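You operate a simulated robot arm through the tools that you are given. There is no shell and no other tool.

The job below is to be done with a simulated robot arm. You get a single attempt, and the scene is never put back.

TASK
Probe the block with the orange top and put it in the lane that the screen names.
Fine: swing the arm clear again; adjust and range knobs and the other two blocks of its row stay.

It is judged by the outcome, as a careful person would: the job done as asked, and still so three seconds after it is handed in. It fails if anything else is knocked over, pushed out of place, dropped, spilled or broken.

THE ROBOT
A 6-joint arm with a two-finger gripper, fixed in place. Base frame: the origin is at the foot of the arm, x ahead of it, y to its left, z up; the work surface is at about z = 2. Readings come in mm, degrees, newtons and seconds.
With the tool pointing down near the work surface it reaches from about 180 to 480 mm from the base axis. Its first joint turns from -66.0 to 66.0 degrees. Payload 1.76 kg.
The TCP is the grasp point between the finger pads, 29 mm short of the fingertips. In the tool frame z runs along the fingers and y along their closing line. The gripper opens to 82 mm; its body begins 58 mm behind the TCP.
Orientation is that of the tool frame in the base frame, as a unit quaternion [x, y, z, w]. With the fingers straight down and closing along the base's y, the tool's x points along the base's -x, its y along +y and its z along -z.

THE INTERFACE
- The arm moves only by the tool step_arm. Its argument "moves" is a list that holds one entry, the list of rows, each a list of 7 numbers: the shift along the tool's x, y, z in mm, then the turn, a rotation vector about the tool's x, y, z in degrees, then the gripper command, from -1 (shut) to 1 (fully open), values between in proportion. In form: [[[tx, ty, tz, ax, ay, az, fingers], ...]]. A call has 1 to 20 rows; each row shifts and turns the commanded pose from where the row before left it, along the tool's axes as they then stand. A row lasts 0.2 s, in which the tool goes at most 50 mm and 8.6 degrees; a call with a longer step from one row to the next is refused whole, and so is a gripper value outside its range. Where a pose cannot be reached the arm comes as near as it can. A force on the tool above 40 N (or 10 N above the force at the start of the call, whichever is more), or a blocked arm, ends the call early, and 0.2 s more pass. Each finger travels about 203.5 mm/s and halts on what it meets, pressing with about 34 N; the grip force reading is that of the motor and also rises with nothing between the fingers. The clock runs only during rows and for 0.2 s after the last one: add rows that do not move to give the fingers time. The reply holds the time, the measured pose of the TCP, the force on the tool along the base axes, the opening and the grip force, in the units named above and with some noise, with the torque about the TCP (base axes, N m) and any sound that the robot's microphone picked up.
- Cameras (640 x 400 px; columns grow to the right, rows downward): "scene" is fixed at [53.1, 329.8, 426.1]; the picture's right is [-0.79, -0.61, 0.00], its down [-0.34, 0.44, -0.83] and it looks along [0.51, -0.66, -0.55] (base axes); focal length 253 px, centre (320, 200). "wrist" rides on the gripper at [79, 4, -89] in the tool frame; the picture's right is [-0.05, 1.00, 0.00], its down [-0.71, -0.04, -0.71] and it looks along [-0.71, -0.04, 0.71] (tool axes); focal length 256 px, centre (320, 200). There is no depth. A picture from a camera that has moved, and an enlarged one, comes with that camera's place and axes in the base frame and with its lens.
- camera(camera): a new picture of that camera. The clock stands still meanwhile.
- inspect(camera, box): a new picture of the part [left, top, right, bottom] of that camera's present view, enlarged. The clock stands still meanwhile.
- finish_job(): hands the job in; it is judged then, once.

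Nothing tells you positions but the pictures and the camera data. Unless the task says otherwise, let go and move clear before handing in.

The tools are called after "Call:" as a command line: name --argument value ..., lists and objects as JSON in quotes. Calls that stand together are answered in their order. step_arm: Moves the arm, as the interface text tells. Its arguments: {"type":"object","properties":{"moves":{"type":"array","items":{"type":"array","items":{"type":"array","items":{"type":"number"}}}}},"required":["moves"]} The other tools are called the same way: camera (camera) takes a picture; inspect (camera, box) takes an enlarged picture of a part of a camera's view; finish_job () hands the job in.

At the start:

```text
time_s: 0.0
eef_pos: [296.9, 4.1, 289.6]
ee_rot: [0.001, 1.0, 0.0, -0.001]
wrist_force: [-0.1, -0.3, 0.3]
ft_torque: [0.0, -0.02, -0.01]
grip_width: 81.8
finger_force: 0.0
```

scene: 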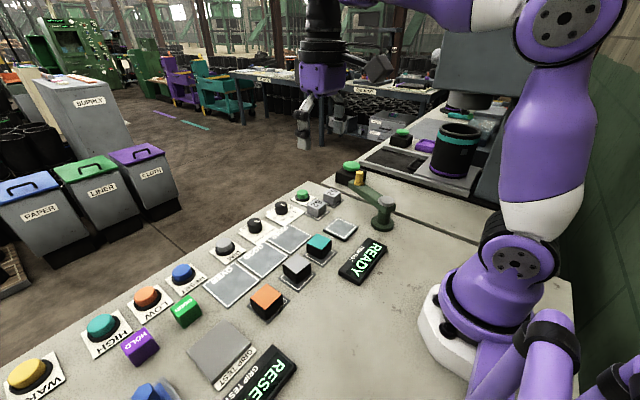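
wrist: 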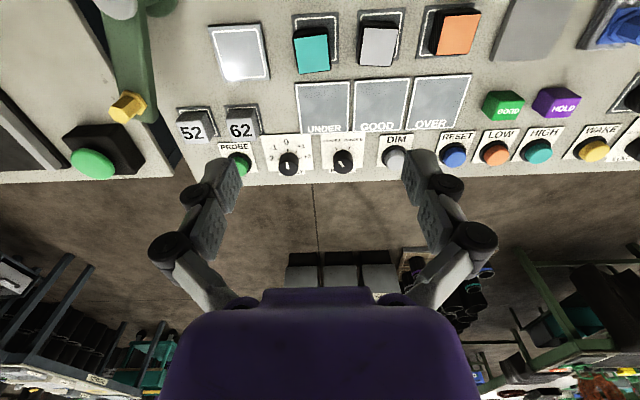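

I see a panel with buttons and knobs, a row of three blocks (teal, grey and orange tops), lanes marked UNDER, GOOD and OVER, and a probe station by a green arm. I'll look closer before I move anything.

Call:
inspect --camera "scene" --box '[200, 150, 420, 290]'

Call:
inspect --camera "scene" --box '[0, 240, 320, 400]'

Call:
inspect --camera "wrist" --box '[0, 0, 320, 200]'

Call:
inspect --camera "wrist" --box '[280, 0, 640, 200]'

```text
2.86 times, centred on (310, 220) of scene
camera zoom: at [53.1, 329.8, 426.1], right [-0.79, -0.61, 0.0], down [-0.34, 0.44, -0.83], along [0.51, -0.66, -0.55], focal length 722 px, centre (349, 143)
```

zoom: 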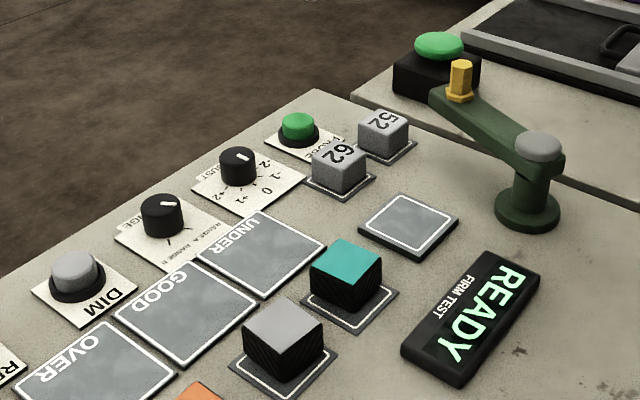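

```text
2.00 times, centred on (160, 320) of scene
camera zoom: at [53.1, 329.8, 426.1], right [-0.79, -0.61, 0.0], down [-0.34, 0.44, -0.83], along [0.51, -0.66, -0.55], focal length 505 px, centre (640, -40)
```

zoom: 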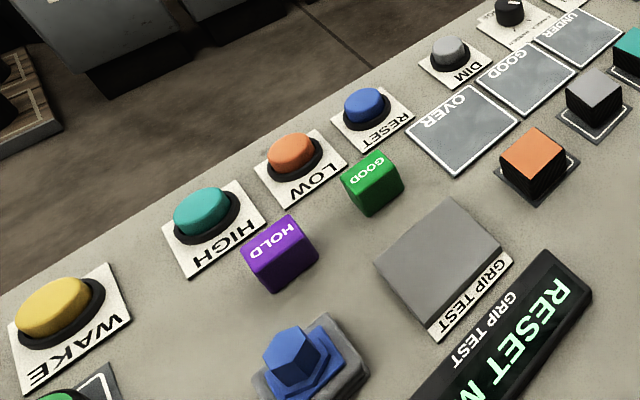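

```text
2.00 times, centred on (160, 100) of wrist
camera zoom: at [217.9, 9.1, 377.5], right [0.05, 1.0, 0.0], down [0.71, -0.04, 0.71], along [0.71, -0.04, -0.71], focal length 512 px, centre (640, 400)
```

zoom: 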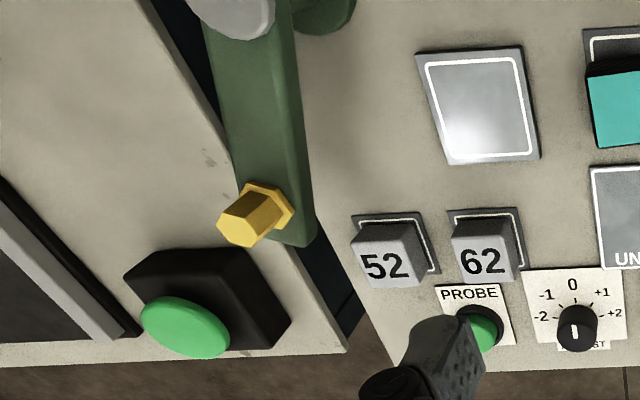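

```text
1.78 times, centred on (460, 100) of wrist
camera zoom: at [217.9, 9.1, 377.5], right [0.05, 1.0, 0.0], down [0.71, -0.04, 0.71], along [0.71, -0.04, -0.71], focal length 455 px, centre (71, 378)
```

zoom: 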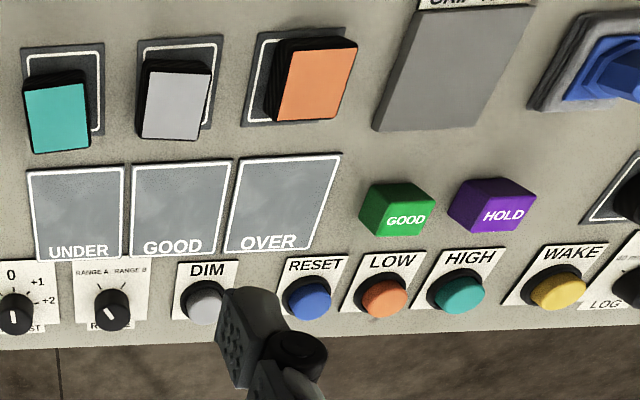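

The orange block is near (300, 166). The probe pad is near (317, -104), and the swing arm pivots near (246, -194) with its yellow handle near (340, -218). I'll move the wrist camera over the test station for a better look and leave everything untouched.

Call:
step_arm --moves '[[[14, -28, 0, 0, 0, 0, 1], [14, -28, 0, 0, 0, 0, 1], [14, -28, 0, 0, 0, 0, 1], [14, -28, 0, 0, 0, 0, 1], [0, 0, 0, 0, 0, 0, 1]]]'

Call:
camera --camera "wrist"

Call:
camera --camera "scene"

```text
time_s: 1.2
eef_pos: [241.7, -106.0, 289.3]
ee_rot: [0.0, 1.0, 0.0, -0.001]
wrist_force: [0.1, -0.3, 0.1]
ft_torque: [-0.01, 0.0, -0.03]
grip_width: 81.6
finger_force: 0.2
```

```text
taken
camera wrist: at [161.6, -102.0, 378.0], right [0.05, 1.0, 0.0], down [0.71, -0.04, 0.71], along [0.71, -0.04, -0.71], focal length 256 px, centre (320, 200)
```

wrist: 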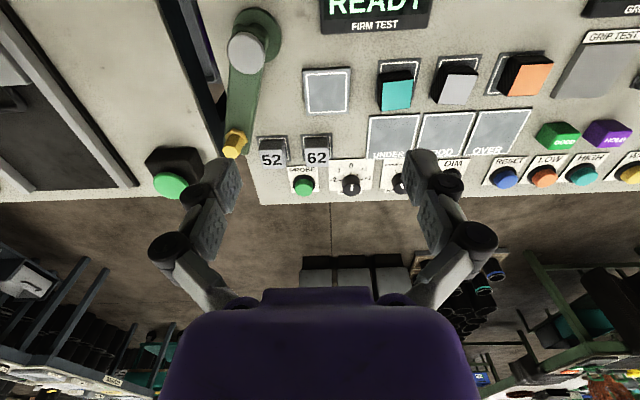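

```text
taken
```

scene: 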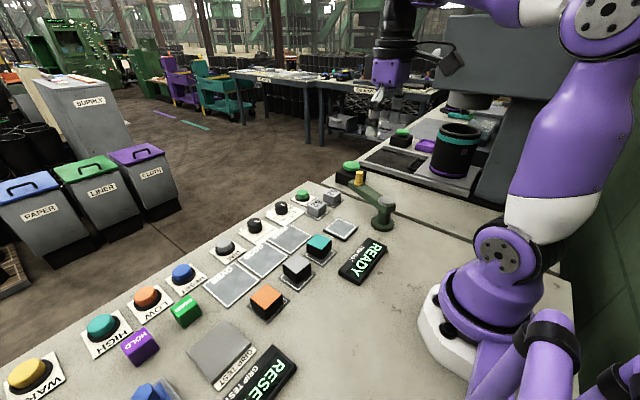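

The pose is clear of everything. I'll tilt the tool so the wrist camera looks more straight down at the station.

Call:
step_arm --moves '[[[0, 0, 0, 0, 8, 0, 1], [0, 0, 0, 0, 8, 0, 1], [0, 0, 0, 0, 8, 0, 1], [0, 0, 0, 0, 8, 0, 1], [0, 0, 0, 0, 0, 0, 1]]]'

Call:
camera --camera "wrist"

```text
time_s: 2.4
eef_pos: [224.2, -99.3, 248.7]
ee_rot: [0.0, 0.962, 0.0, -0.274]
wrist_force: [0.5, -0.1, 0.0]
ft_torque: [0.03, 0.0, 0.01]
grip_width: 81.8
finger_force: 0.2
out of reach, approached as far as the arm can: row 3, 4
```

```text
taken
camera wrist: at [205.0, -95.4, 364.5], right [0.05, 1.0, -0.03], down [0.97, -0.04, 0.23], along [0.23, -0.04, -0.97], focal length 256 px, centre (320, 200)
```

wrist: 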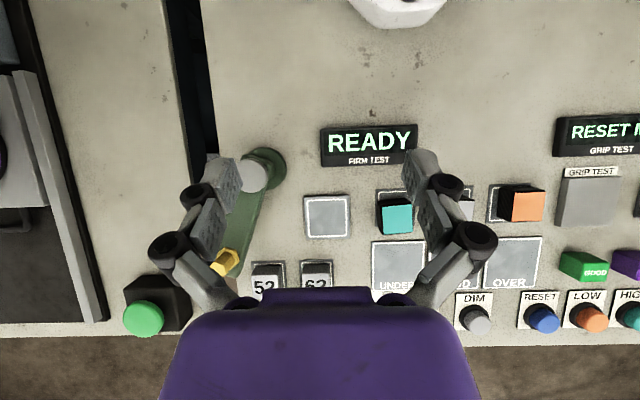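

Call:
inspect --camera "wrist" --box '[180, 120, 440, 300]'

Call:
inspect --camera "wrist" --box '[440, 100, 640, 340]'

Call:
inspect --camera "scene" --box '[300, 150, 420, 250]'

```text
2.22 times, centred on (310, 210) of wrist
camera zoom: at [205.0, -95.4, 364.5], right [0.05, 1.0, -0.03], down [0.97, -0.04, 0.23], along [0.23, -0.04, -0.97], focal length 569 px, centre (342, 178)
```

zoom: 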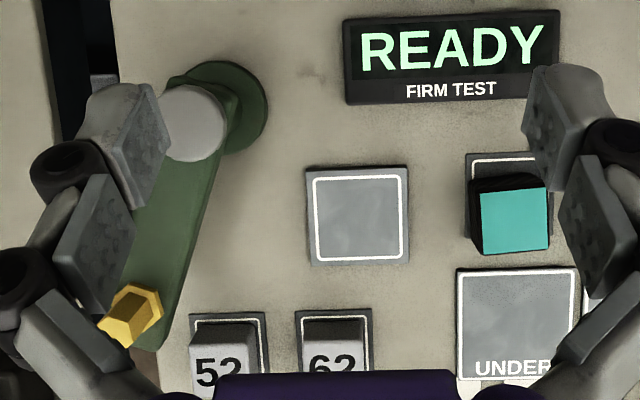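

```text
1.67 times, centred on (540, 220) of wrist
camera zoom: at [205.0, -95.4, 364.5], right [0.05, 1.0, -0.03], down [0.97, -0.04, 0.23], along [0.23, -0.04, -0.97], focal length 427 px, centre (-47, 167)
```

zoom: 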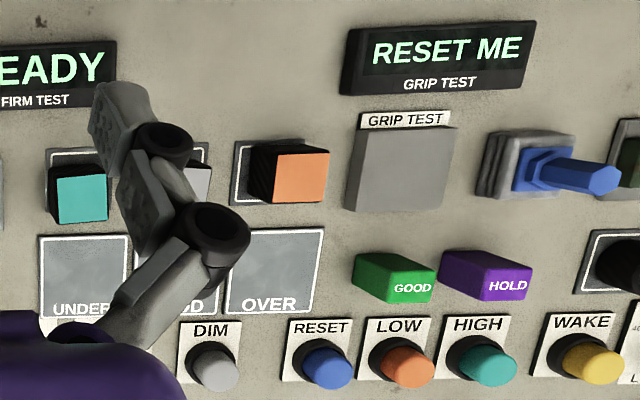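

```text
4.00 times, centred on (360, 200) of scene
camera zoom: at [53.1, 329.8, 426.1], right [-0.79, -0.61, 0.0], down [-0.34, 0.44, -0.83], along [0.51, -0.66, -0.55], focal length 1010 px, centre (160, 200)
```

zoom: 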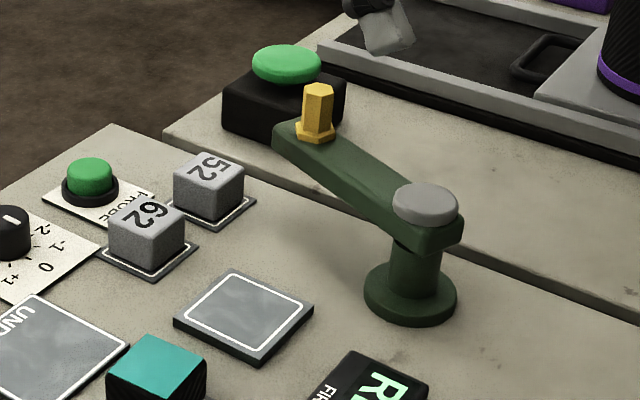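

I now have good estimates. The pad is near (317, -101), the pivot is near (241, -183), and the peg handle is near (340, -222), spanning z 78 to 112. I'll straighten the tool and go above the orange block to locate it more exactly.

Call:
step_arm --moves '[[[0, 0, 0, 0, -8, 0, 1], [0, 0, 0, 0, -8, 0, 1], [0, 0, 0, 0, -8, 0, 1], [0, 0, 0, 0, -8, 0, 1], [0, 0, 0, 0, 0, 0, 1]]]'

```text
time_s: 3.6
eef_pos: [228.6, -101.0, 265.9]
ee_rot: [0.001, 1.0, 0.001, 0.0]
wrist_force: [0.1, 0.1, 0.3]
ft_torque: [0.0, -0.02, 0.02]
grip_width: 81.9
finger_force: 0.1
out of reach, approached as far as the arm can: row 4
```

Call:
step_arm --moves '[[[-10.2, 38, 0, 0, 0, 0, 1], [-10.2, 38, 0, 0, 0, 0, 1], [-10.2, 38, 0, 0, 0, 0, 1], [-10.2, 38, 0, 0, 0, 0, 1], [-10.2, 38, 0, 0, 0, 0, 1], [-10.2, 38, 0, 0, 0, 0, 1], [-10.2, 38, 0, 0, 0, 0, 1], [0, 0, 30, 0, 0, 0, 1], [0, 0, 30, 0, 0, 0, 1], [0, 0, 30, 0, 0, 0, 1], [0, 0, 0, 0, 0, 0, 1]]]'

Call:
camera --camera "wrist"

Call:
camera --camera "scene"

```text
time_s: 6.0
eef_pos: [299.5, 164.9, 175.7]
ee_rot: [0.0, 1.0, 0.0, 0.0]
wrist_force: [0.4, -0.6, -0.9]
ft_torque: [-0.01, 0.01, 0.0]
grip_width: 82.0
finger_force: 0.0
```

```text
taken
camera wrist: at [220.1, 169.6, 264.5], right [0.05, 1.0, 0.0], down [0.71, -0.04, 0.71], along [0.71, -0.04, -0.71], focal length 256 px, centre (320, 200)
```

wrist: 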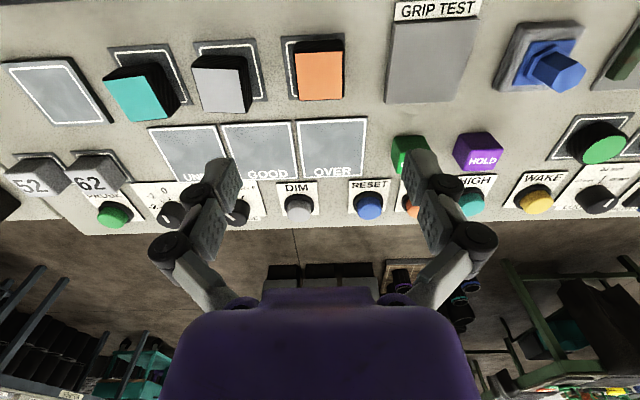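

```text
taken
```

scene: 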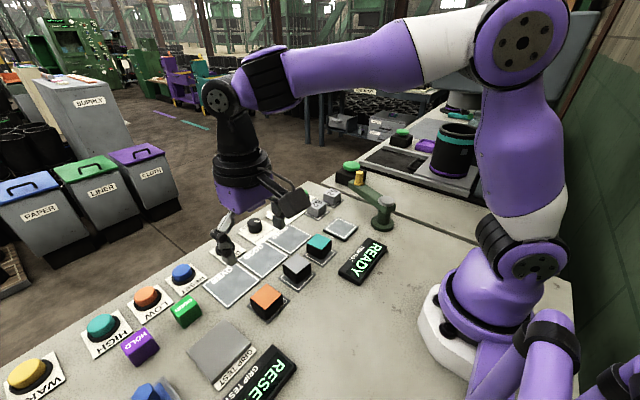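

Call:
inspect --camera "wrist" --box '[240, 20, 400, 120]'

Call:
inspect --camera "scene" --box '[220, 250, 330, 340]'

```text
4.00 times, centred on (320, 70) of wrist
camera zoom: at [220.1, 169.6, 264.5], right [0.05, 1.0, 0.0], down [0.71, -0.04, 0.71], along [0.71, -0.04, -0.71], focal length 1024 px, centre (320, 720)
```

zoom: 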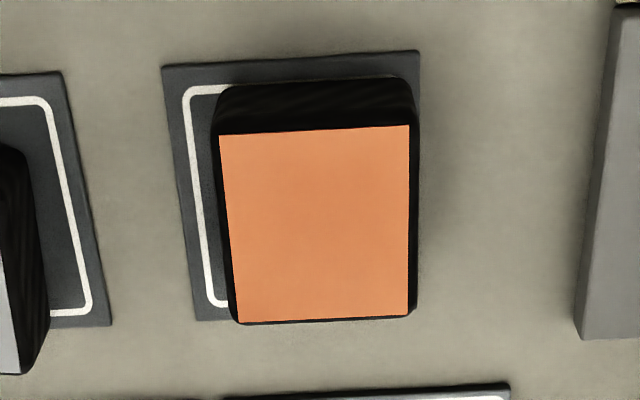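

```text
4.44 times, centred on (275, 295) of scene
camera zoom: at [53.1, 329.8, 426.1], right [-0.79, -0.61, 0.0], down [-0.34, 0.44, -0.83], along [0.51, -0.66, -0.55], focal length 1123 px, centre (520, -222)
```

zoom: 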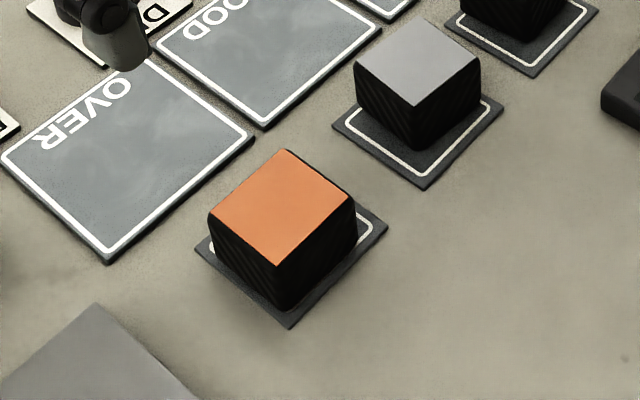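

The orange block is centred near (301.5, 165). Its top is about 39 mm square at z≈32, and it sits square to the axes. I'll part-open the fingers, come down to just above it, and check.

Call:
step_arm --moves '[[[-2, 0, 25, 0, 0, 0, 0.6], [0, 0, 25, 0, 0, 0, 0.6], [0, 0, 25, 0, 0, 0, 0.6], [0, 0, 25, 0, 0, 0, 0.6], [0, 0, 0, 0, 0, 0, 0.6]]]'

Call:
camera --camera "wrist"

Call:
inspect --camera "scene" --box '[180, 220, 360, 340]'

```text
time_s: 7.2
eef_pos: [303.3, 162.0, 75.5]
ee_rot: [0.0, 1.0, 0.0, 0.0]
wrist_force: [0.4, 0.5, 0.4]
ft_torque: [0.01, 0.02, -0.02]
grip_width: 65.5
finger_force: 0.0
```

```text
taken
camera wrist: at [224.1, 167.5, 163.8], right [0.05, 1.0, 0.0], down [0.71, -0.04, 0.71], along [0.71, -0.04, -0.71], focal length 256 px, centre (320, 200)
```

wrist: 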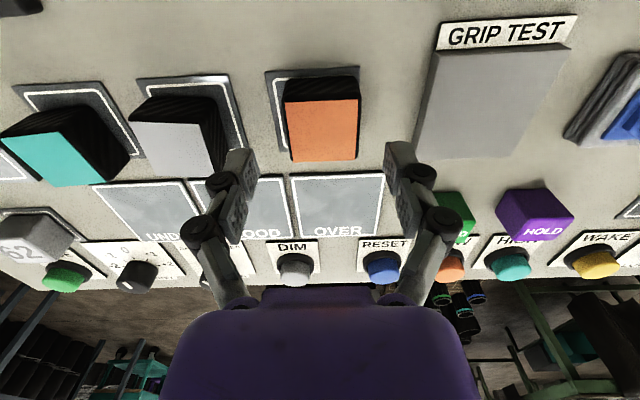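

```text
3.33 times, centred on (270, 280) of scene
camera zoom: at [53.1, 329.8, 426.1], right [-0.79, -0.61, 0.0], down [-0.34, 0.44, -0.83], along [0.51, -0.66, -0.55], focal length 842 px, centre (487, -67)
```

zoom: 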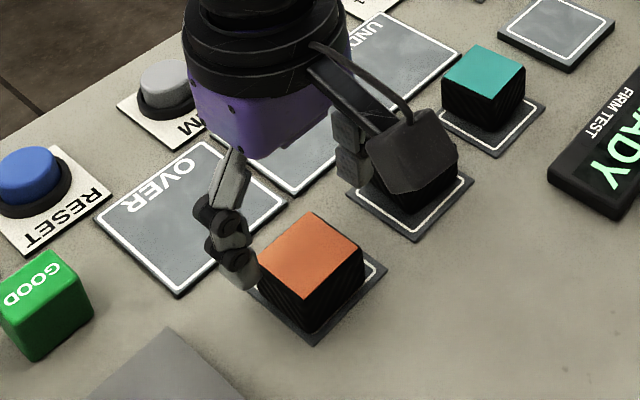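

The gripper is nearly centred over the block and needs a correction of about (-2, +2). I'll descend to about z=40 with the fingers open wider than the block.

Call:
step_arm --moves '[[[2, 2, 0, 0, 0, 0, 0.6], [0, 0, 12, 0, 0, 0, 0.6], [0, 0, 12, 0, 0, 0, 0.6], [0, 0, 12, 0, 0, 0, 0.6], [0, 0, 0, 0, 0, 0, 0.6]]]'

Call:
camera --camera "wrist"

Call:
inspect --camera "scene" --box '[180, 220, 360, 340]'

```text
time_s: 8.4
eef_pos: [299.6, 165.3, 41.1]
ee_rot: [0.001, 1.0, 0.0, 0.001]
wrist_force: [0.2, -0.2, 0.3]
ft_torque: [0.02, 0.03, -0.03]
grip_width: 65.6
finger_force: 0.1
```

```text
taken
camera wrist: at [221.2, 170.4, 128.8], right [0.05, 1.0, 0.0], down [0.71, -0.04, 0.71], along [0.71, -0.04, -0.71], focal length 256 px, centre (320, 200)
```

wrist: 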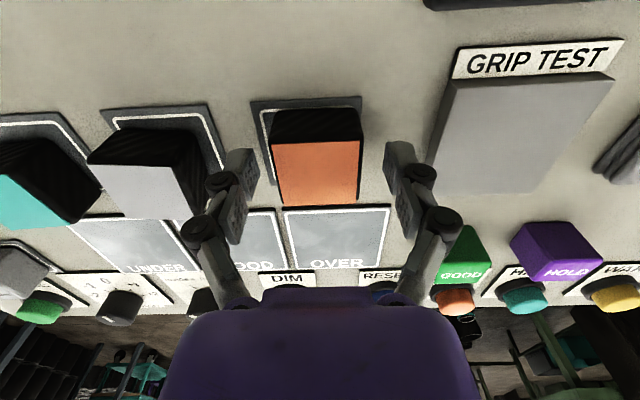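

```text
3.33 times, centred on (270, 280) of scene
camera zoom: at [53.1, 329.8, 426.1], right [-0.79, -0.61, 0.0], down [-0.34, 0.44, -0.83], along [0.51, -0.66, -0.55], focal length 842 px, centre (487, -67)
```

zoom: 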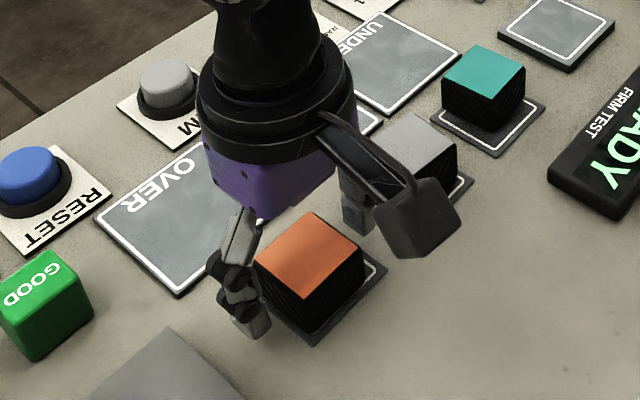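

The block sits between the fingers. I'll close gently onto it and check the width and force.

Call:
step_arm --moves '[[[0, 0, 0, 0, 0, 0, 0.1], [0, 0, 0, 0, 0, 0, -0.05], [0, 0, 0, 0, 0, 0, -0.12], [0, 0, 0, 0, 0, 0, -0.12]]]'

```text
time_s: 9.4
eef_pos: [299.3, 165.8, 41.1]
ee_rot: [0.0, 1.0, 0.0, 0.002]
wrist_force: [0.6, -5.0, 6.2]
ft_torque: [-0.18, 0.04, -0.03]
grip_width: 43.3
finger_force: 33.9
```

Call:
step_arm --moves '[[[0, 0, 0, 0, 0, 0, -0.2], [0, 0, 0, 0, 0, 0, -0.2]]]'

Call:
camera --camera "wrist"

Call:
inspect --camera "scene" --box '[180, 220, 360, 340]'

```text
time_s: 10.0
eef_pos: [300.1, 166.1, 40.8]
ee_rot: [0.0, 1.0, 0.0, 0.001]
wrist_force: [-0.3, -4.7, 7.2]
ft_torque: [-0.18, -0.04, 0.02]
grip_width: 43.0
finger_force: 33.4
```

```text
taken
camera wrist: at [221.3, 170.4, 129.0], right [0.05, 1.0, 0.0], down [0.71, -0.04, 0.71], along [0.71, -0.04, -0.71], focal length 256 px, centre (320, 200)
```

wrist: 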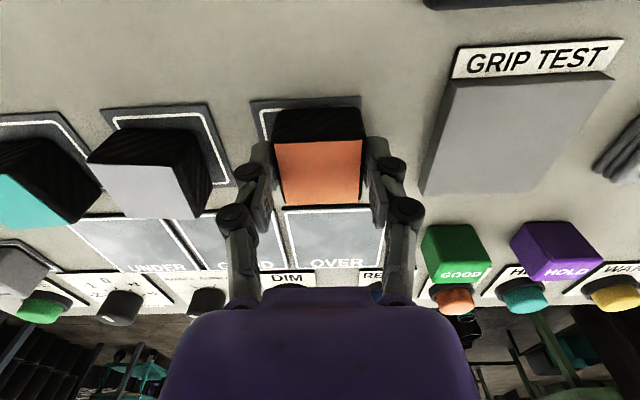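

```text
3.33 times, centred on (270, 280) of scene
camera zoom: at [53.1, 329.8, 426.1], right [-0.79, -0.61, 0.0], down [-0.34, 0.44, -0.83], along [0.51, -0.66, -0.55], focal length 842 px, centre (487, -67)
```

zoom: 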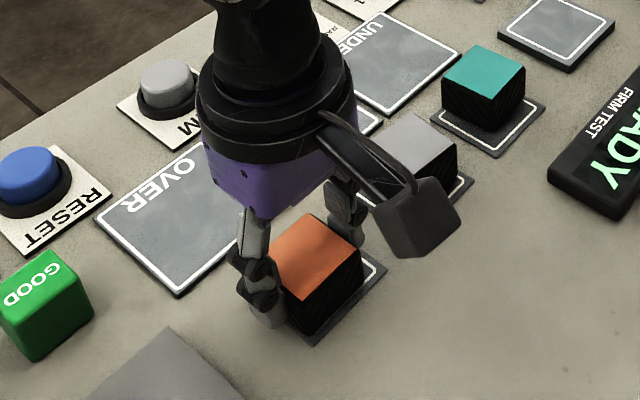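

The grip is firm at 43 mm and about 33 N. I'll lift straight up.

Call:
step_arm --moves '[[[0, 0, -10, 0, 0, 0, -0.2], [0, 0, -20, 0, 0, 0, -0.2], [0, 0, -25, 0, 0, 0, -0.2], [0, 0, -25, 0, 0, 0, -0.2], [0, 0, 0, 0, 0, 0, -0.2]]]'

Call:
camera --camera "wrist"

Call:
camera --camera "scene"

```text
time_s: 11.2
eef_pos: [301.1, 167.3, 121.1]
ee_rot: [-0.001, 1.0, 0.0, 0.0]
wrist_force: [-0.2, -0.2, -0.2]
ft_torque: [0.02, -0.04, -0.03]
grip_width: 43.4
finger_force: 33.3
```

```text
taken
camera wrist: at [221.9, 171.1, 209.4], right [0.05, 1.0, 0.0], down [0.71, -0.04, 0.71], along [0.71, -0.04, -0.71], focal length 256 px, centre (320, 200)
```

wrist: 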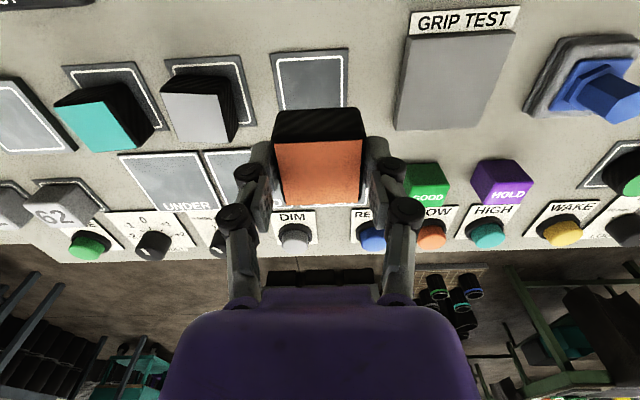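

```text
taken
```

scene: 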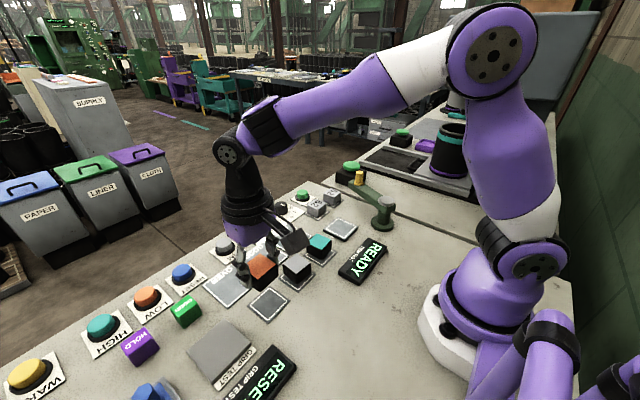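

The block is up and secure. I'll carry it over to the test pad near (317, -102) at this safe height.

Call:
step_arm --moves '[[[0, -15, 0, 0, 0, 0, -0.2], [-2, -30, 0, 0, 0, 0, -0.2], [-3, -40, 0, 0, 0, 0, -0.2], [-3, -40, 0, 0, 0, 0, -0.2], [-3, -40, 0, 0, 0, 0, -0.2], [-3, -40, 0, 0, 0, 0, -0.2], [-2, -35, 0, 0, 0, 0, -0.2], [0, -20, 0, 0, 0, 0, -0.2], [0, -9, 0, 0, 0, 0, -0.2], [0, 0, 0, 0, 0, 0, -0.2]]]'

Call:
camera --camera "wrist"

Call:
inspect --camera "scene" --box '[280, 140, 440, 260]'

```text
time_s: 13.4
eef_pos: [314.0, -103.6, 121.1]
ee_rot: [0.0, 1.0, 0.0, 0.0]
wrist_force: [0.0, 0.4, -0.1]
ft_torque: [0.04, -0.01, 0.0]
grip_width: 43.1
finger_force: 34.2
```

```text
taken
camera wrist: at [235.9, -99.5, 209.5], right [0.05, 1.0, 0.0], down [0.71, -0.04, 0.71], along [0.71, -0.04, -0.71], focal length 256 px, centre (320, 200)
```

wrist: 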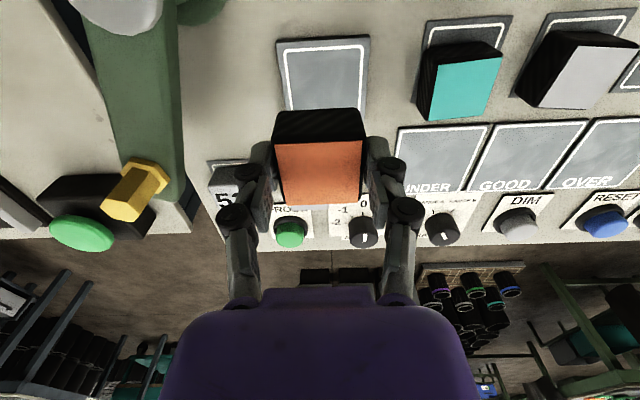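

```text
3.33 times, centred on (360, 200) of scene
camera zoom: at [53.1, 329.8, 426.1], right [-0.79, -0.61, 0.0], down [-0.34, 0.44, -0.83], along [0.51, -0.66, -0.55], focal length 842 px, centre (187, 200)
```

zoom: 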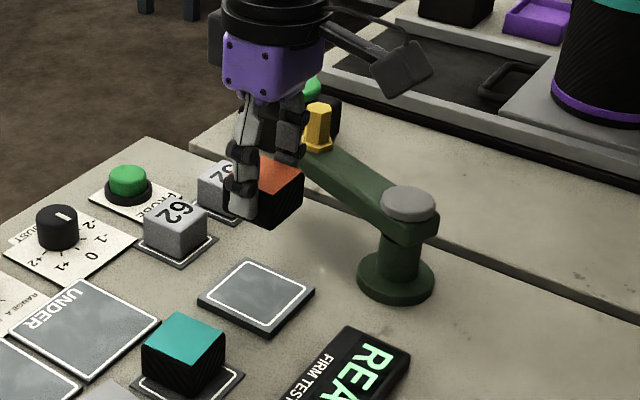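

I'm over the pad to within a few mm. I'll nudge by (+1, +2), come partway down, and check alignment again.

Call:
step_arm --moves '[[[-1, 2, 0, 0, 0, 0, -0.2], [0, 0, 20, 0, 0, 0, -0.2], [0, 0, 20, 0, 0, 0, -0.2], [0, 0, 15, 0, 0, 0, -0.2], [0, 0, 0, 0, 0, 0, -0.2]]]'

Call:
camera --camera "wrist"

Call:
inspect --camera "scene" --box '[280, 140, 440, 260]'

```text
time_s: 14.6
eef_pos: [317.4, -102.3, 64.3]
ee_rot: [0.0, 1.0, 0.0, -0.001]
wrist_force: [0.7, -0.3, -0.9]
ft_torque: [0.0, 0.01, 0.01]
grip_width: 42.9
finger_force: 33.8
```

```text
taken
camera wrist: at [238.3, -97.2, 153.1], right [0.05, 1.0, 0.0], down [0.71, -0.04, 0.71], along [0.71, -0.04, -0.71], focal length 256 px, centre (320, 200)
```

wrist: 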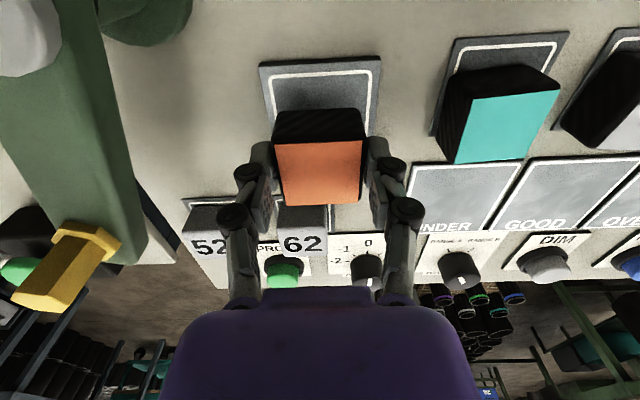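

```text
3.33 times, centred on (360, 200) of scene
camera zoom: at [53.1, 329.8, 426.1], right [-0.79, -0.61, 0.0], down [-0.34, 0.44, -0.83], along [0.51, -0.66, -0.55], focal length 842 px, centre (187, 200)
```

zoom: 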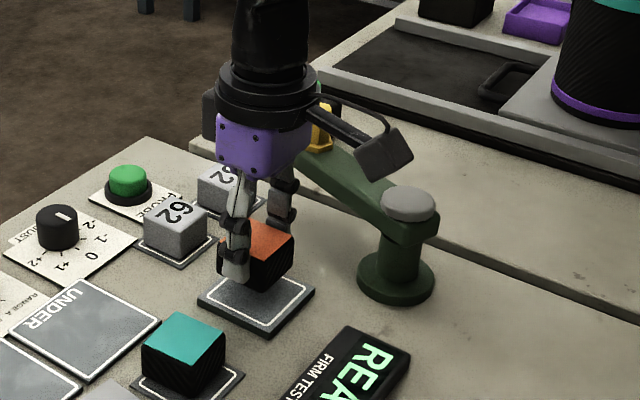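

Relative to the pad the block is about (+2.7, -2.9) off, so I'll correct that and lower it. The last few mm will be in small steps while I watch the force.

Call:
step_arm --moves '[[[2, 2.5, 0, 0, 0, 0, -0.2], [0, 0, 10, 0, 0, 0, -0.2], [0, 0, 7, 0, 0, 0, -0.2], [0, 0, 0, 0, 0, 0, -0.2]]]'

Call:
inspect --camera "wrist" --box '[200, 40, 440, 240]'

Call:
inspect --camera "scene" --box '[300, 180, 380, 240]'

```text
time_s: 15.6
eef_pos: [315.5, -98.4, 49.2]
ee_rot: [0.0, 1.0, 0.0, 0.0]
wrist_force: [-0.2, -0.4, -1.1]
ft_torque: [0.01, 0.04, 0.0]
grip_width: 43.1
finger_force: 33.9
```

```text
2.00 times, centred on (320, 140) of wrist
camera zoom: at [236.5, -94.3, 136.8], right [0.05, 1.0, 0.0], down [0.71, -0.04, 0.71], along [0.71, -0.04, -0.71], focal length 512 px, centre (320, 320)
```

zoom: 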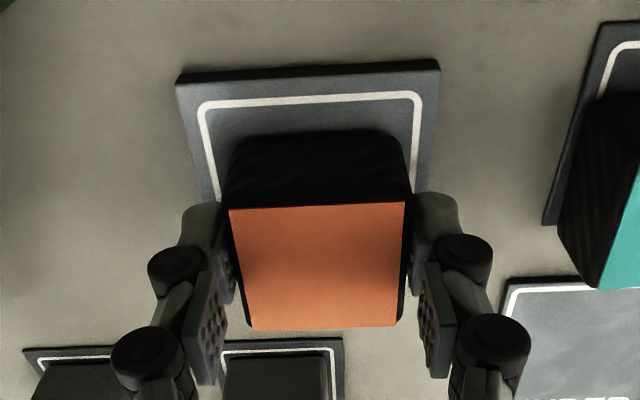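

```text
6.67 times, centred on (340, 210) of scene
camera zoom: at [53.1, 329.8, 426.1], right [-0.79, -0.61, 0.0], down [-0.34, 0.44, -0.83], along [0.51, -0.66, -0.55], focal length 1684 px, centre (187, 133)
```

zoom: 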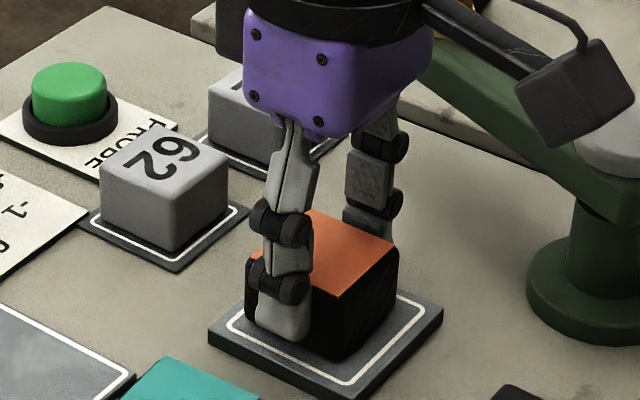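

Call:
step_arm --moves '[[[0, 0, 2, 0, 0, 0, -0.2], [0, 0, 1, 0, 0, 0, -0.2], [0, 0, 0, 0, 0, 0, -0.2]]]'

Call:
step_arm --moves '[[[0, 0, 1, 0, 0, 0, -0.2], [0, 0, 0, 0, 0, 0, -0.2]]]'

Call:
step_arm --moves '[[[0, 0, 1, 0, 0, 0, -0.2], [0, 0, 0, 0, 0, 0, -0.2]]]'

```text
time_s: 16.5
eef_pos: [316.5, -98.7, 46.4]
ee_rot: [0.001, 1.0, -0.001, 0.001]
wrist_force: [-2.0, 0.7, 6.8]
ft_torque: [0.0, 0.1, -0.02]
grip_width: 43.1
finger_force: 34.1
stopped in row 3: the force on the tool passed its limit at 41 N (the readings are from after the stop); the commanded pose is now the measured one
```

```text
time_s: 17.1
eef_pos: [315.8, -97.3, 47.1]
ee_rot: [0.0, 1.0, 0.0, 0.002]
wrist_force: [-2.2, 0.2, 7.9]
ft_torque: [0.02, 0.13, 0.0]
grip_width: 43.4
finger_force: 33.9
stopped in row 2: the force on the tool passed its limit at 41 N (the readings are from after the stop); the commanded pose is now the measured one
```

```text
time_s: 17.7
eef_pos: [315.8, -98.8, 46.5]
ee_rot: [0.0, 1.0, 0.001, 0.001]
wrist_force: [-2.2, -0.6, 6.8]
ft_torque: [0.02, 0.14, 0.01]
grip_width: 43.0
finger_force: 33.6
stopped in row 2: the force on the tool passed its limit at 42 N (the readings are from after the stop); the commanded pose is now the measured one
```

The block is seated on the pad, with contact at z≈46.5. I'll open the fingers and check before retreating.

Call:
step_arm --moves '[[[0, 0, 0, 0, 0, 0, 0.2], [0, 0, 0, 0, 0, 0, 0.5], [0, 0, 0, 0, 0, 0, 0.5]]]'

Call:
camera --camera "wrist"

Call:
inspect --camera "scene" --box '[280, 140, 440, 260]'

```text
time_s: 18.5
eef_pos: [315.5, -98.9, 45.4]
ee_rot: [-0.001, 1.0, 0.0, 0.001]
wrist_force: [-0.4, 0.3, 0.0]
ft_torque: [0.0, 0.02, -0.01]
grip_width: 61.3
finger_force: 0.0
```

```text
taken
camera wrist: at [236.4, -94.4, 134.4], right [0.05, 1.0, 0.0], down [0.7, -0.04, 0.71], along [0.71, -0.04, -0.7], focal length 256 px, centre (320, 200)
```

wrist: 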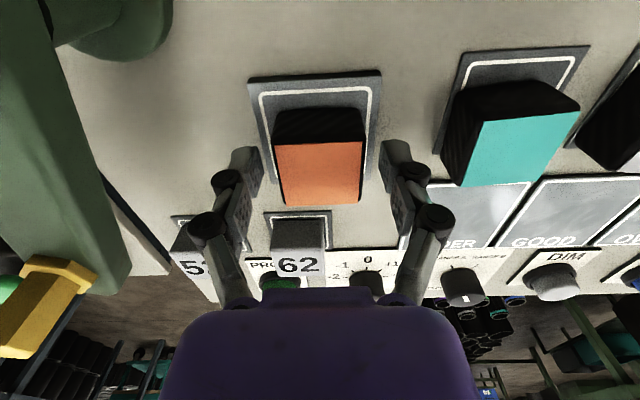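

```text
3.33 times, centred on (360, 200) of scene
camera zoom: at [53.1, 329.8, 426.1], right [-0.79, -0.61, 0.0], down [-0.34, 0.44, -0.83], along [0.51, -0.66, -0.55], focal length 842 px, centre (187, 200)
```

zoom: 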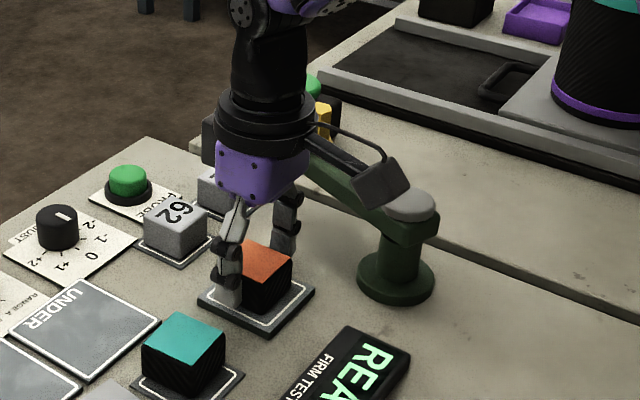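

The block is standing centred on the test pad. I'll rise straight up and go over the swing-arm handle near (340, -222).

Call:
step_arm --moves '[[[0, 0, -15, 0, 0, 0, 0.5], [0, 0, -40, 0, 0, 0, 0.5], [0, 0, -45, 0, 0, 0, 0.5], [0, 0, -45, 0, 0, 0, 0.5], [-6, -30, 0, 0, 0, 0, 0.5], [-6, -31, 0, 0, 0, 0, 0.5], [-6, -31, 0, 0, 0, 0, 0.5], [-6, -31, 0, 0, 0, 0, 0.5], [0, 0, 0, 0, 0, 0, 0.5]]]'

Call:
camera --camera "wrist"

Call:
inspect --camera "scene" --box '[280, 100, 440, 260]'

```text
time_s: 20.5
eef_pos: [339.3, -223.5, 189.8]
ee_rot: [0.0, 1.0, 0.001, 0.001]
wrist_force: [-0.2, 0.3, 0.6]
ft_torque: [0.02, -0.01, -0.01]
grip_width: 61.4
finger_force: 0.1
```

```text
taken
camera wrist: at [260.4, -219.6, 278.0], right [0.05, 1.0, 0.0], down [0.7, -0.04, 0.71], along [0.71, -0.04, -0.7], focal length 256 px, centre (320, 200)
```

wrist: 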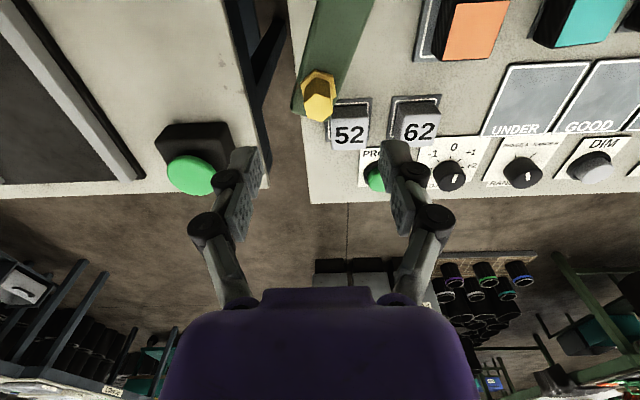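

```text
2.50 times, centred on (360, 180) of scene
camera zoom: at [53.1, 329.8, 426.1], right [-0.79, -0.61, 0.0], down [-0.34, 0.44, -0.83], along [0.51, -0.66, -0.55], focal length 632 px, centre (220, 250)
```

zoom: 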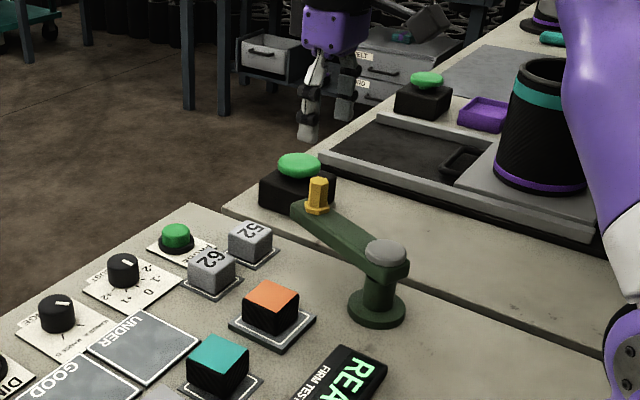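

Call:
inspect --camera "wrist" --box '[260, 40, 420, 140]'

Call:
inspect --camera "scene" --box '[325, 155, 405, 235]'

```text
4.00 times, centred on (340, 90) of wrist
camera zoom: at [260.4, -219.6, 278.0], right [0.05, 1.0, 0.0], down [0.7, -0.04, 0.71], along [0.71, -0.04, -0.7], focal length 1024 px, centre (240, 640)
```

zoom: 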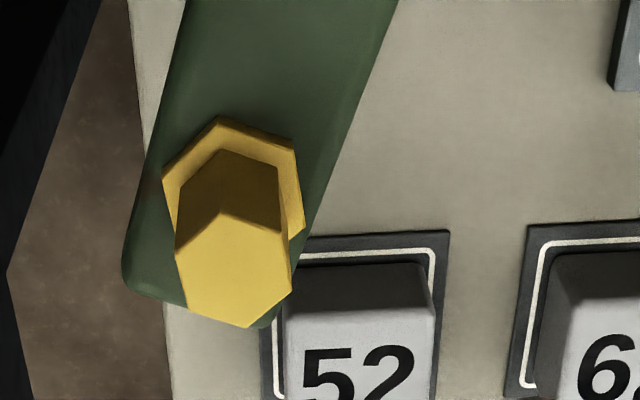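

```text
5.00 times, centred on (365, 195) of scene
camera zoom: at [53.1, 329.8, 426.1], right [-0.79, -0.61, 0.0], down [-0.34, 0.44, -0.83], along [0.51, -0.66, -0.55], focal length 1263 px, centre (95, 225)
```

zoom: 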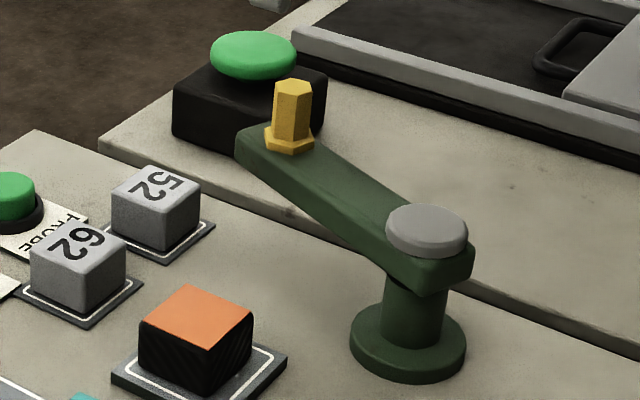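

The block sits well on the pad. The peg is almost directly under the gripper and is about 19 mm across, with its top at z≈112. I'll descend with the fingers straddling it, keeping the tips above the swing arm, then close to a loose cage.

Call:
step_arm --moves '[[[1, -1, 20, 0, 0, 0, 0.5], [0, 0, 20, 0, 0, 0, 0.5], [0, 0, 20, 0, 0, 0, 0.5], [0, 0, 12, 0, 0, 0, 0.5], [0, 0, 0, 0, 0, 0, 0.5]]]'

Call:
camera --camera "wrist"

Call:
inspect --camera "scene" --box '[300, 130, 420, 250]'

```text
time_s: 21.7
eef_pos: [337.5, -222.7, 117.1]
ee_rot: [0.0, 1.0, 0.0, 0.002]
wrist_force: [0.5, 0.4, 0.2]
ft_torque: [0.02, 0.0, -0.01]
grip_width: 61.5
finger_force: 0.1
```

```text
taken
camera wrist: at [259.4, -218.8, 205.9], right [0.05, 1.0, 0.0], down [0.7, -0.04, 0.71], along [0.71, -0.04, -0.7], focal length 256 px, centre (320, 200)
```

wrist: 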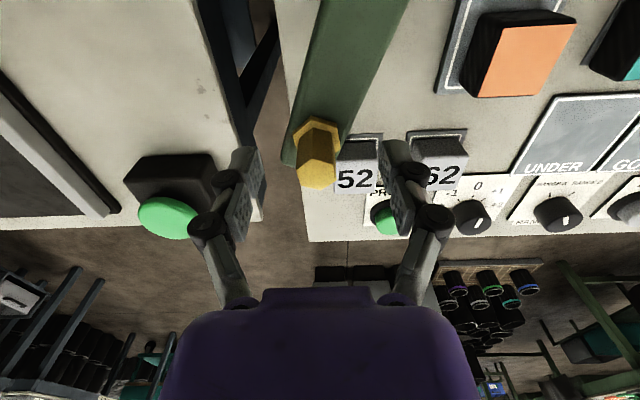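

```text
3.33 times, centred on (360, 190) of scene
camera zoom: at [53.1, 329.8, 426.1], right [-0.79, -0.61, 0.0], down [-0.34, 0.44, -0.83], along [0.51, -0.66, -0.55], focal length 842 px, centre (187, 233)
```

zoom: 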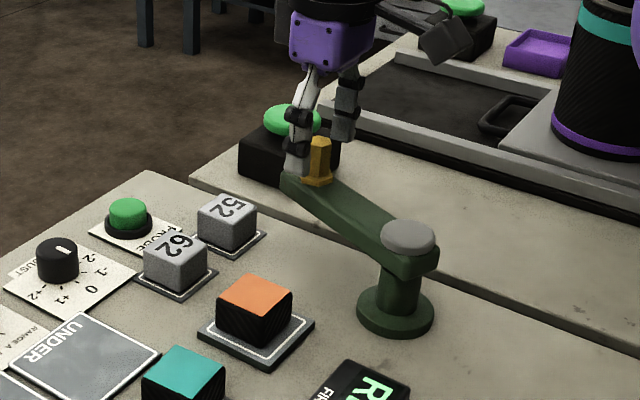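

The peg is between the fingers. I'll close to a loose cage of about 26 mm and see whether the fingers touch anything.

Call:
step_arm --moves '[[[0, 0, 0, 0, 0, 0, 0.1], [0, 0, 0, 0, 0, 0, -0.2], [0, 0, 0, 0, 0, 0, -0.37], [0, 0, 0, 0, 0, 0, -0.37]]]'

Call:
inspect --camera "wrist" --box '[220, 80, 420, 220]'

Call:
inspect --camera "scene" --box '[330, 150, 410, 220]'

```text
time_s: 22.7
eef_pos: [338.1, -222.9, 117.6]
ee_rot: [0.0, 1.0, 0.0, 0.001]
wrist_force: [-0.4, 0.3, -0.8]
ft_torque: [-0.01, -0.01, -0.01]
grip_width: 25.7
finger_force: 0.1
```

```text
2.86 times, centred on (320, 150) of wrist
camera zoom: at [259.4, -218.8, 206.1], right [0.05, 1.0, 0.0], down [0.7, -0.04, 0.71], along [0.71, -0.04, -0.7], focal length 731 px, centre (320, 343)
```

zoom: 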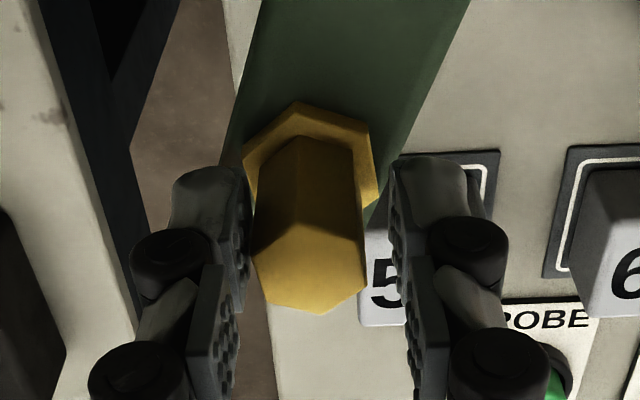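

```text
5.71 times, centred on (370, 185) of scene
camera zoom: at [53.1, 329.8, 426.1], right [-0.79, -0.61, 0.0], down [-0.34, 0.44, -0.83], along [0.51, -0.66, -0.55], focal length 1444 px, centre (34, 286)
```

zoom: 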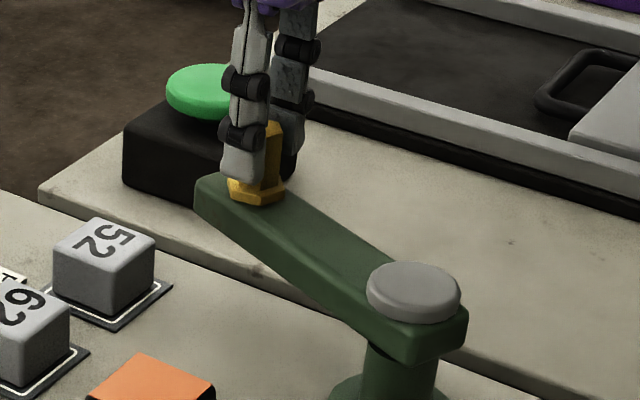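

The peg is caged with no contact force. I'll start the swing along its arc with the first 21°, then check that the arm follows.

Call:
step_arm --moves '[[[-4.18, 12.19, 0, 0, 0, 0, -0.37], [-2.66, 12.61, 0, 0, 0, 0, -0.37], [-1.1, 12.84, 0, 0, 0, 0, -0.37], [0, 0, 0, 0, 0, 0, -0.37]]]'

Call:
camera --camera "wrist"

Call:
inspect --camera "scene" --box '[300, 130, 420, 250]'

```text
time_s: 23.7
eef_pos: [345.9, -184.9, 118.6]
ee_rot: [-0.001, 1.0, 0.0, 0.001]
wrist_force: [0.5, -0.2, 0.2]
ft_torque: [-0.01, 0.01, -0.01]
grip_width: 26.1
finger_force: 0.5
```

```text
taken
camera wrist: at [267.0, -180.6, 206.5], right [0.05, 1.0, 0.0], down [0.7, -0.04, 0.71], along [0.71, -0.04, -0.7], focal length 256 px, centre (320, 200)
```

wrist: 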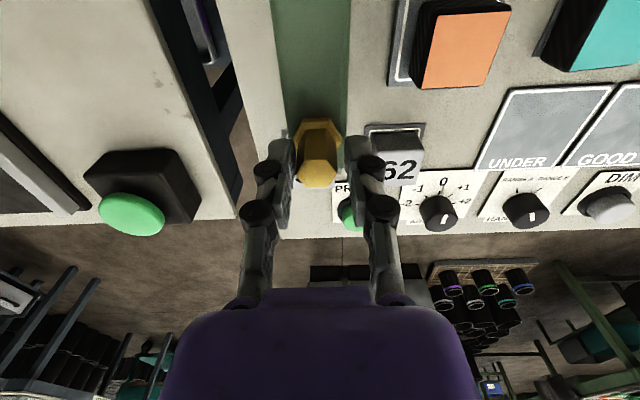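

```text
3.33 times, centred on (360, 190) of scene
camera zoom: at [53.1, 329.8, 426.1], right [-0.79, -0.61, 0.0], down [-0.34, 0.44, -0.83], along [0.51, -0.66, -0.55], focal length 842 px, centre (187, 233)
```

zoom: 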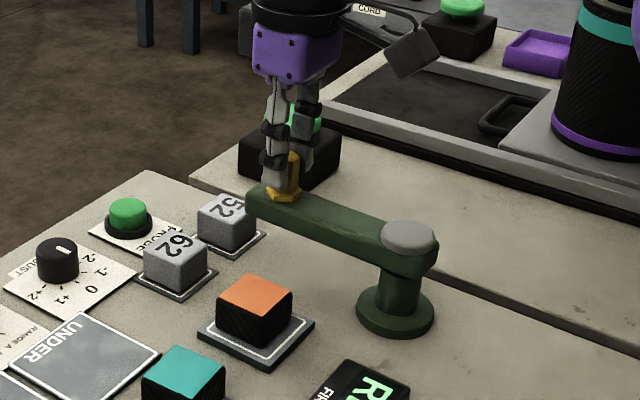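

The arm follows with almost no force. I'll continue the swing and check again before it reaches the block.

Call:
step_arm --moves '[[[0.47, 12.87, 0, 0, 0, 0, -0.37], [2.04, 12.71, 0, 0, 0, 0, -0.37], [3.57, 12.39, 0, 0, 0, 0, -0.37], [0, 0, 0, 0, 0, 0, -0.37]]]'

Call:
camera --camera "wrist"

Call:
inspect --camera "scene" --box '[300, 130, 420, 250]'

```text
time_s: 24.7
eef_pos: [341.5, -148.2, 118.7]
ee_rot: [0.0, 1.0, 0.0, 0.001]
wrist_force: [-0.3, -1.2, -1.1]
ft_torque: [-0.01, 0.01, 0.01]
grip_width: 26.2
finger_force: 0.1
```

```text
taken
camera wrist: at [262.0, -142.7, 207.4], right [0.05, 1.0, 0.0], down [0.7, -0.04, 0.71], along [0.71, -0.04, -0.7], focal length 256 px, centre (320, 200)
```

wrist: 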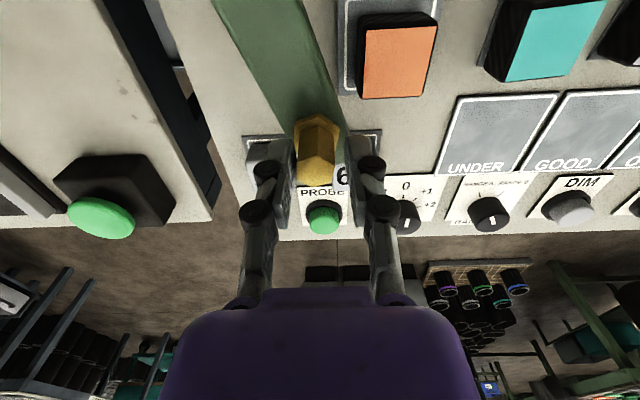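

```text
3.33 times, centred on (360, 190) of scene
camera zoom: at [53.1, 329.8, 426.1], right [-0.79, -0.61, 0.0], down [-0.34, 0.44, -0.83], along [0.51, -0.66, -0.55], focal length 842 px, centre (187, 233)
```

zoom: 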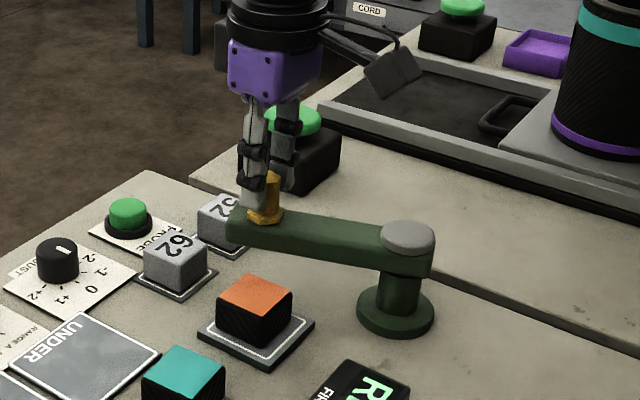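

Call:
step_arm --moves '[[[5.05, 11.85, 0, 0, 0, 0, -0.37], [6.47, 11.14, 0, 0, 0, 0, -0.37], [0, 0, 0, 0, 0, 0, -0.37]]]'

Call:
camera --camera "wrist"

Call:
inspect --camera "scene" --box '[300, 130, 420, 250]'

```text
time_s: 25.5
eef_pos: [328.7, -124.1, 121.3]
ee_rot: [0.0, 1.0, -0.001, 0.002]
wrist_force: [1.5, -1.0, 0.4]
ft_torque: [0.02, -0.01, -0.01]
grip_width: 26.1
finger_force: 0.7
```

```text
taken
camera wrist: at [250.2, -119.5, 208.2], right [0.05, 1.0, 0.0], down [0.7, -0.04, 0.71], along [0.71, -0.04, -0.7], focal length 256 px, centre (320, 200)
```

wrist: 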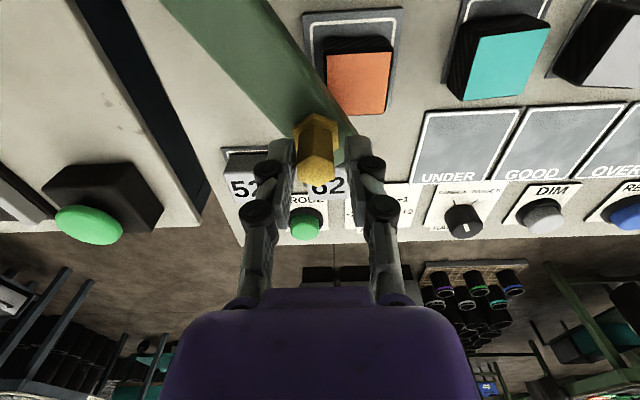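

```text
3.33 times, centred on (360, 190) of scene
camera zoom: at [53.1, 329.8, 426.1], right [-0.79, -0.61, 0.0], down [-0.34, 0.44, -0.83], along [0.51, -0.66, -0.55], focal length 842 px, centre (187, 233)
```

zoom: 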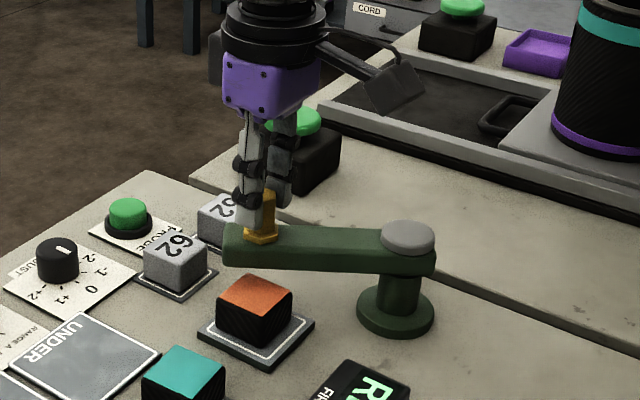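

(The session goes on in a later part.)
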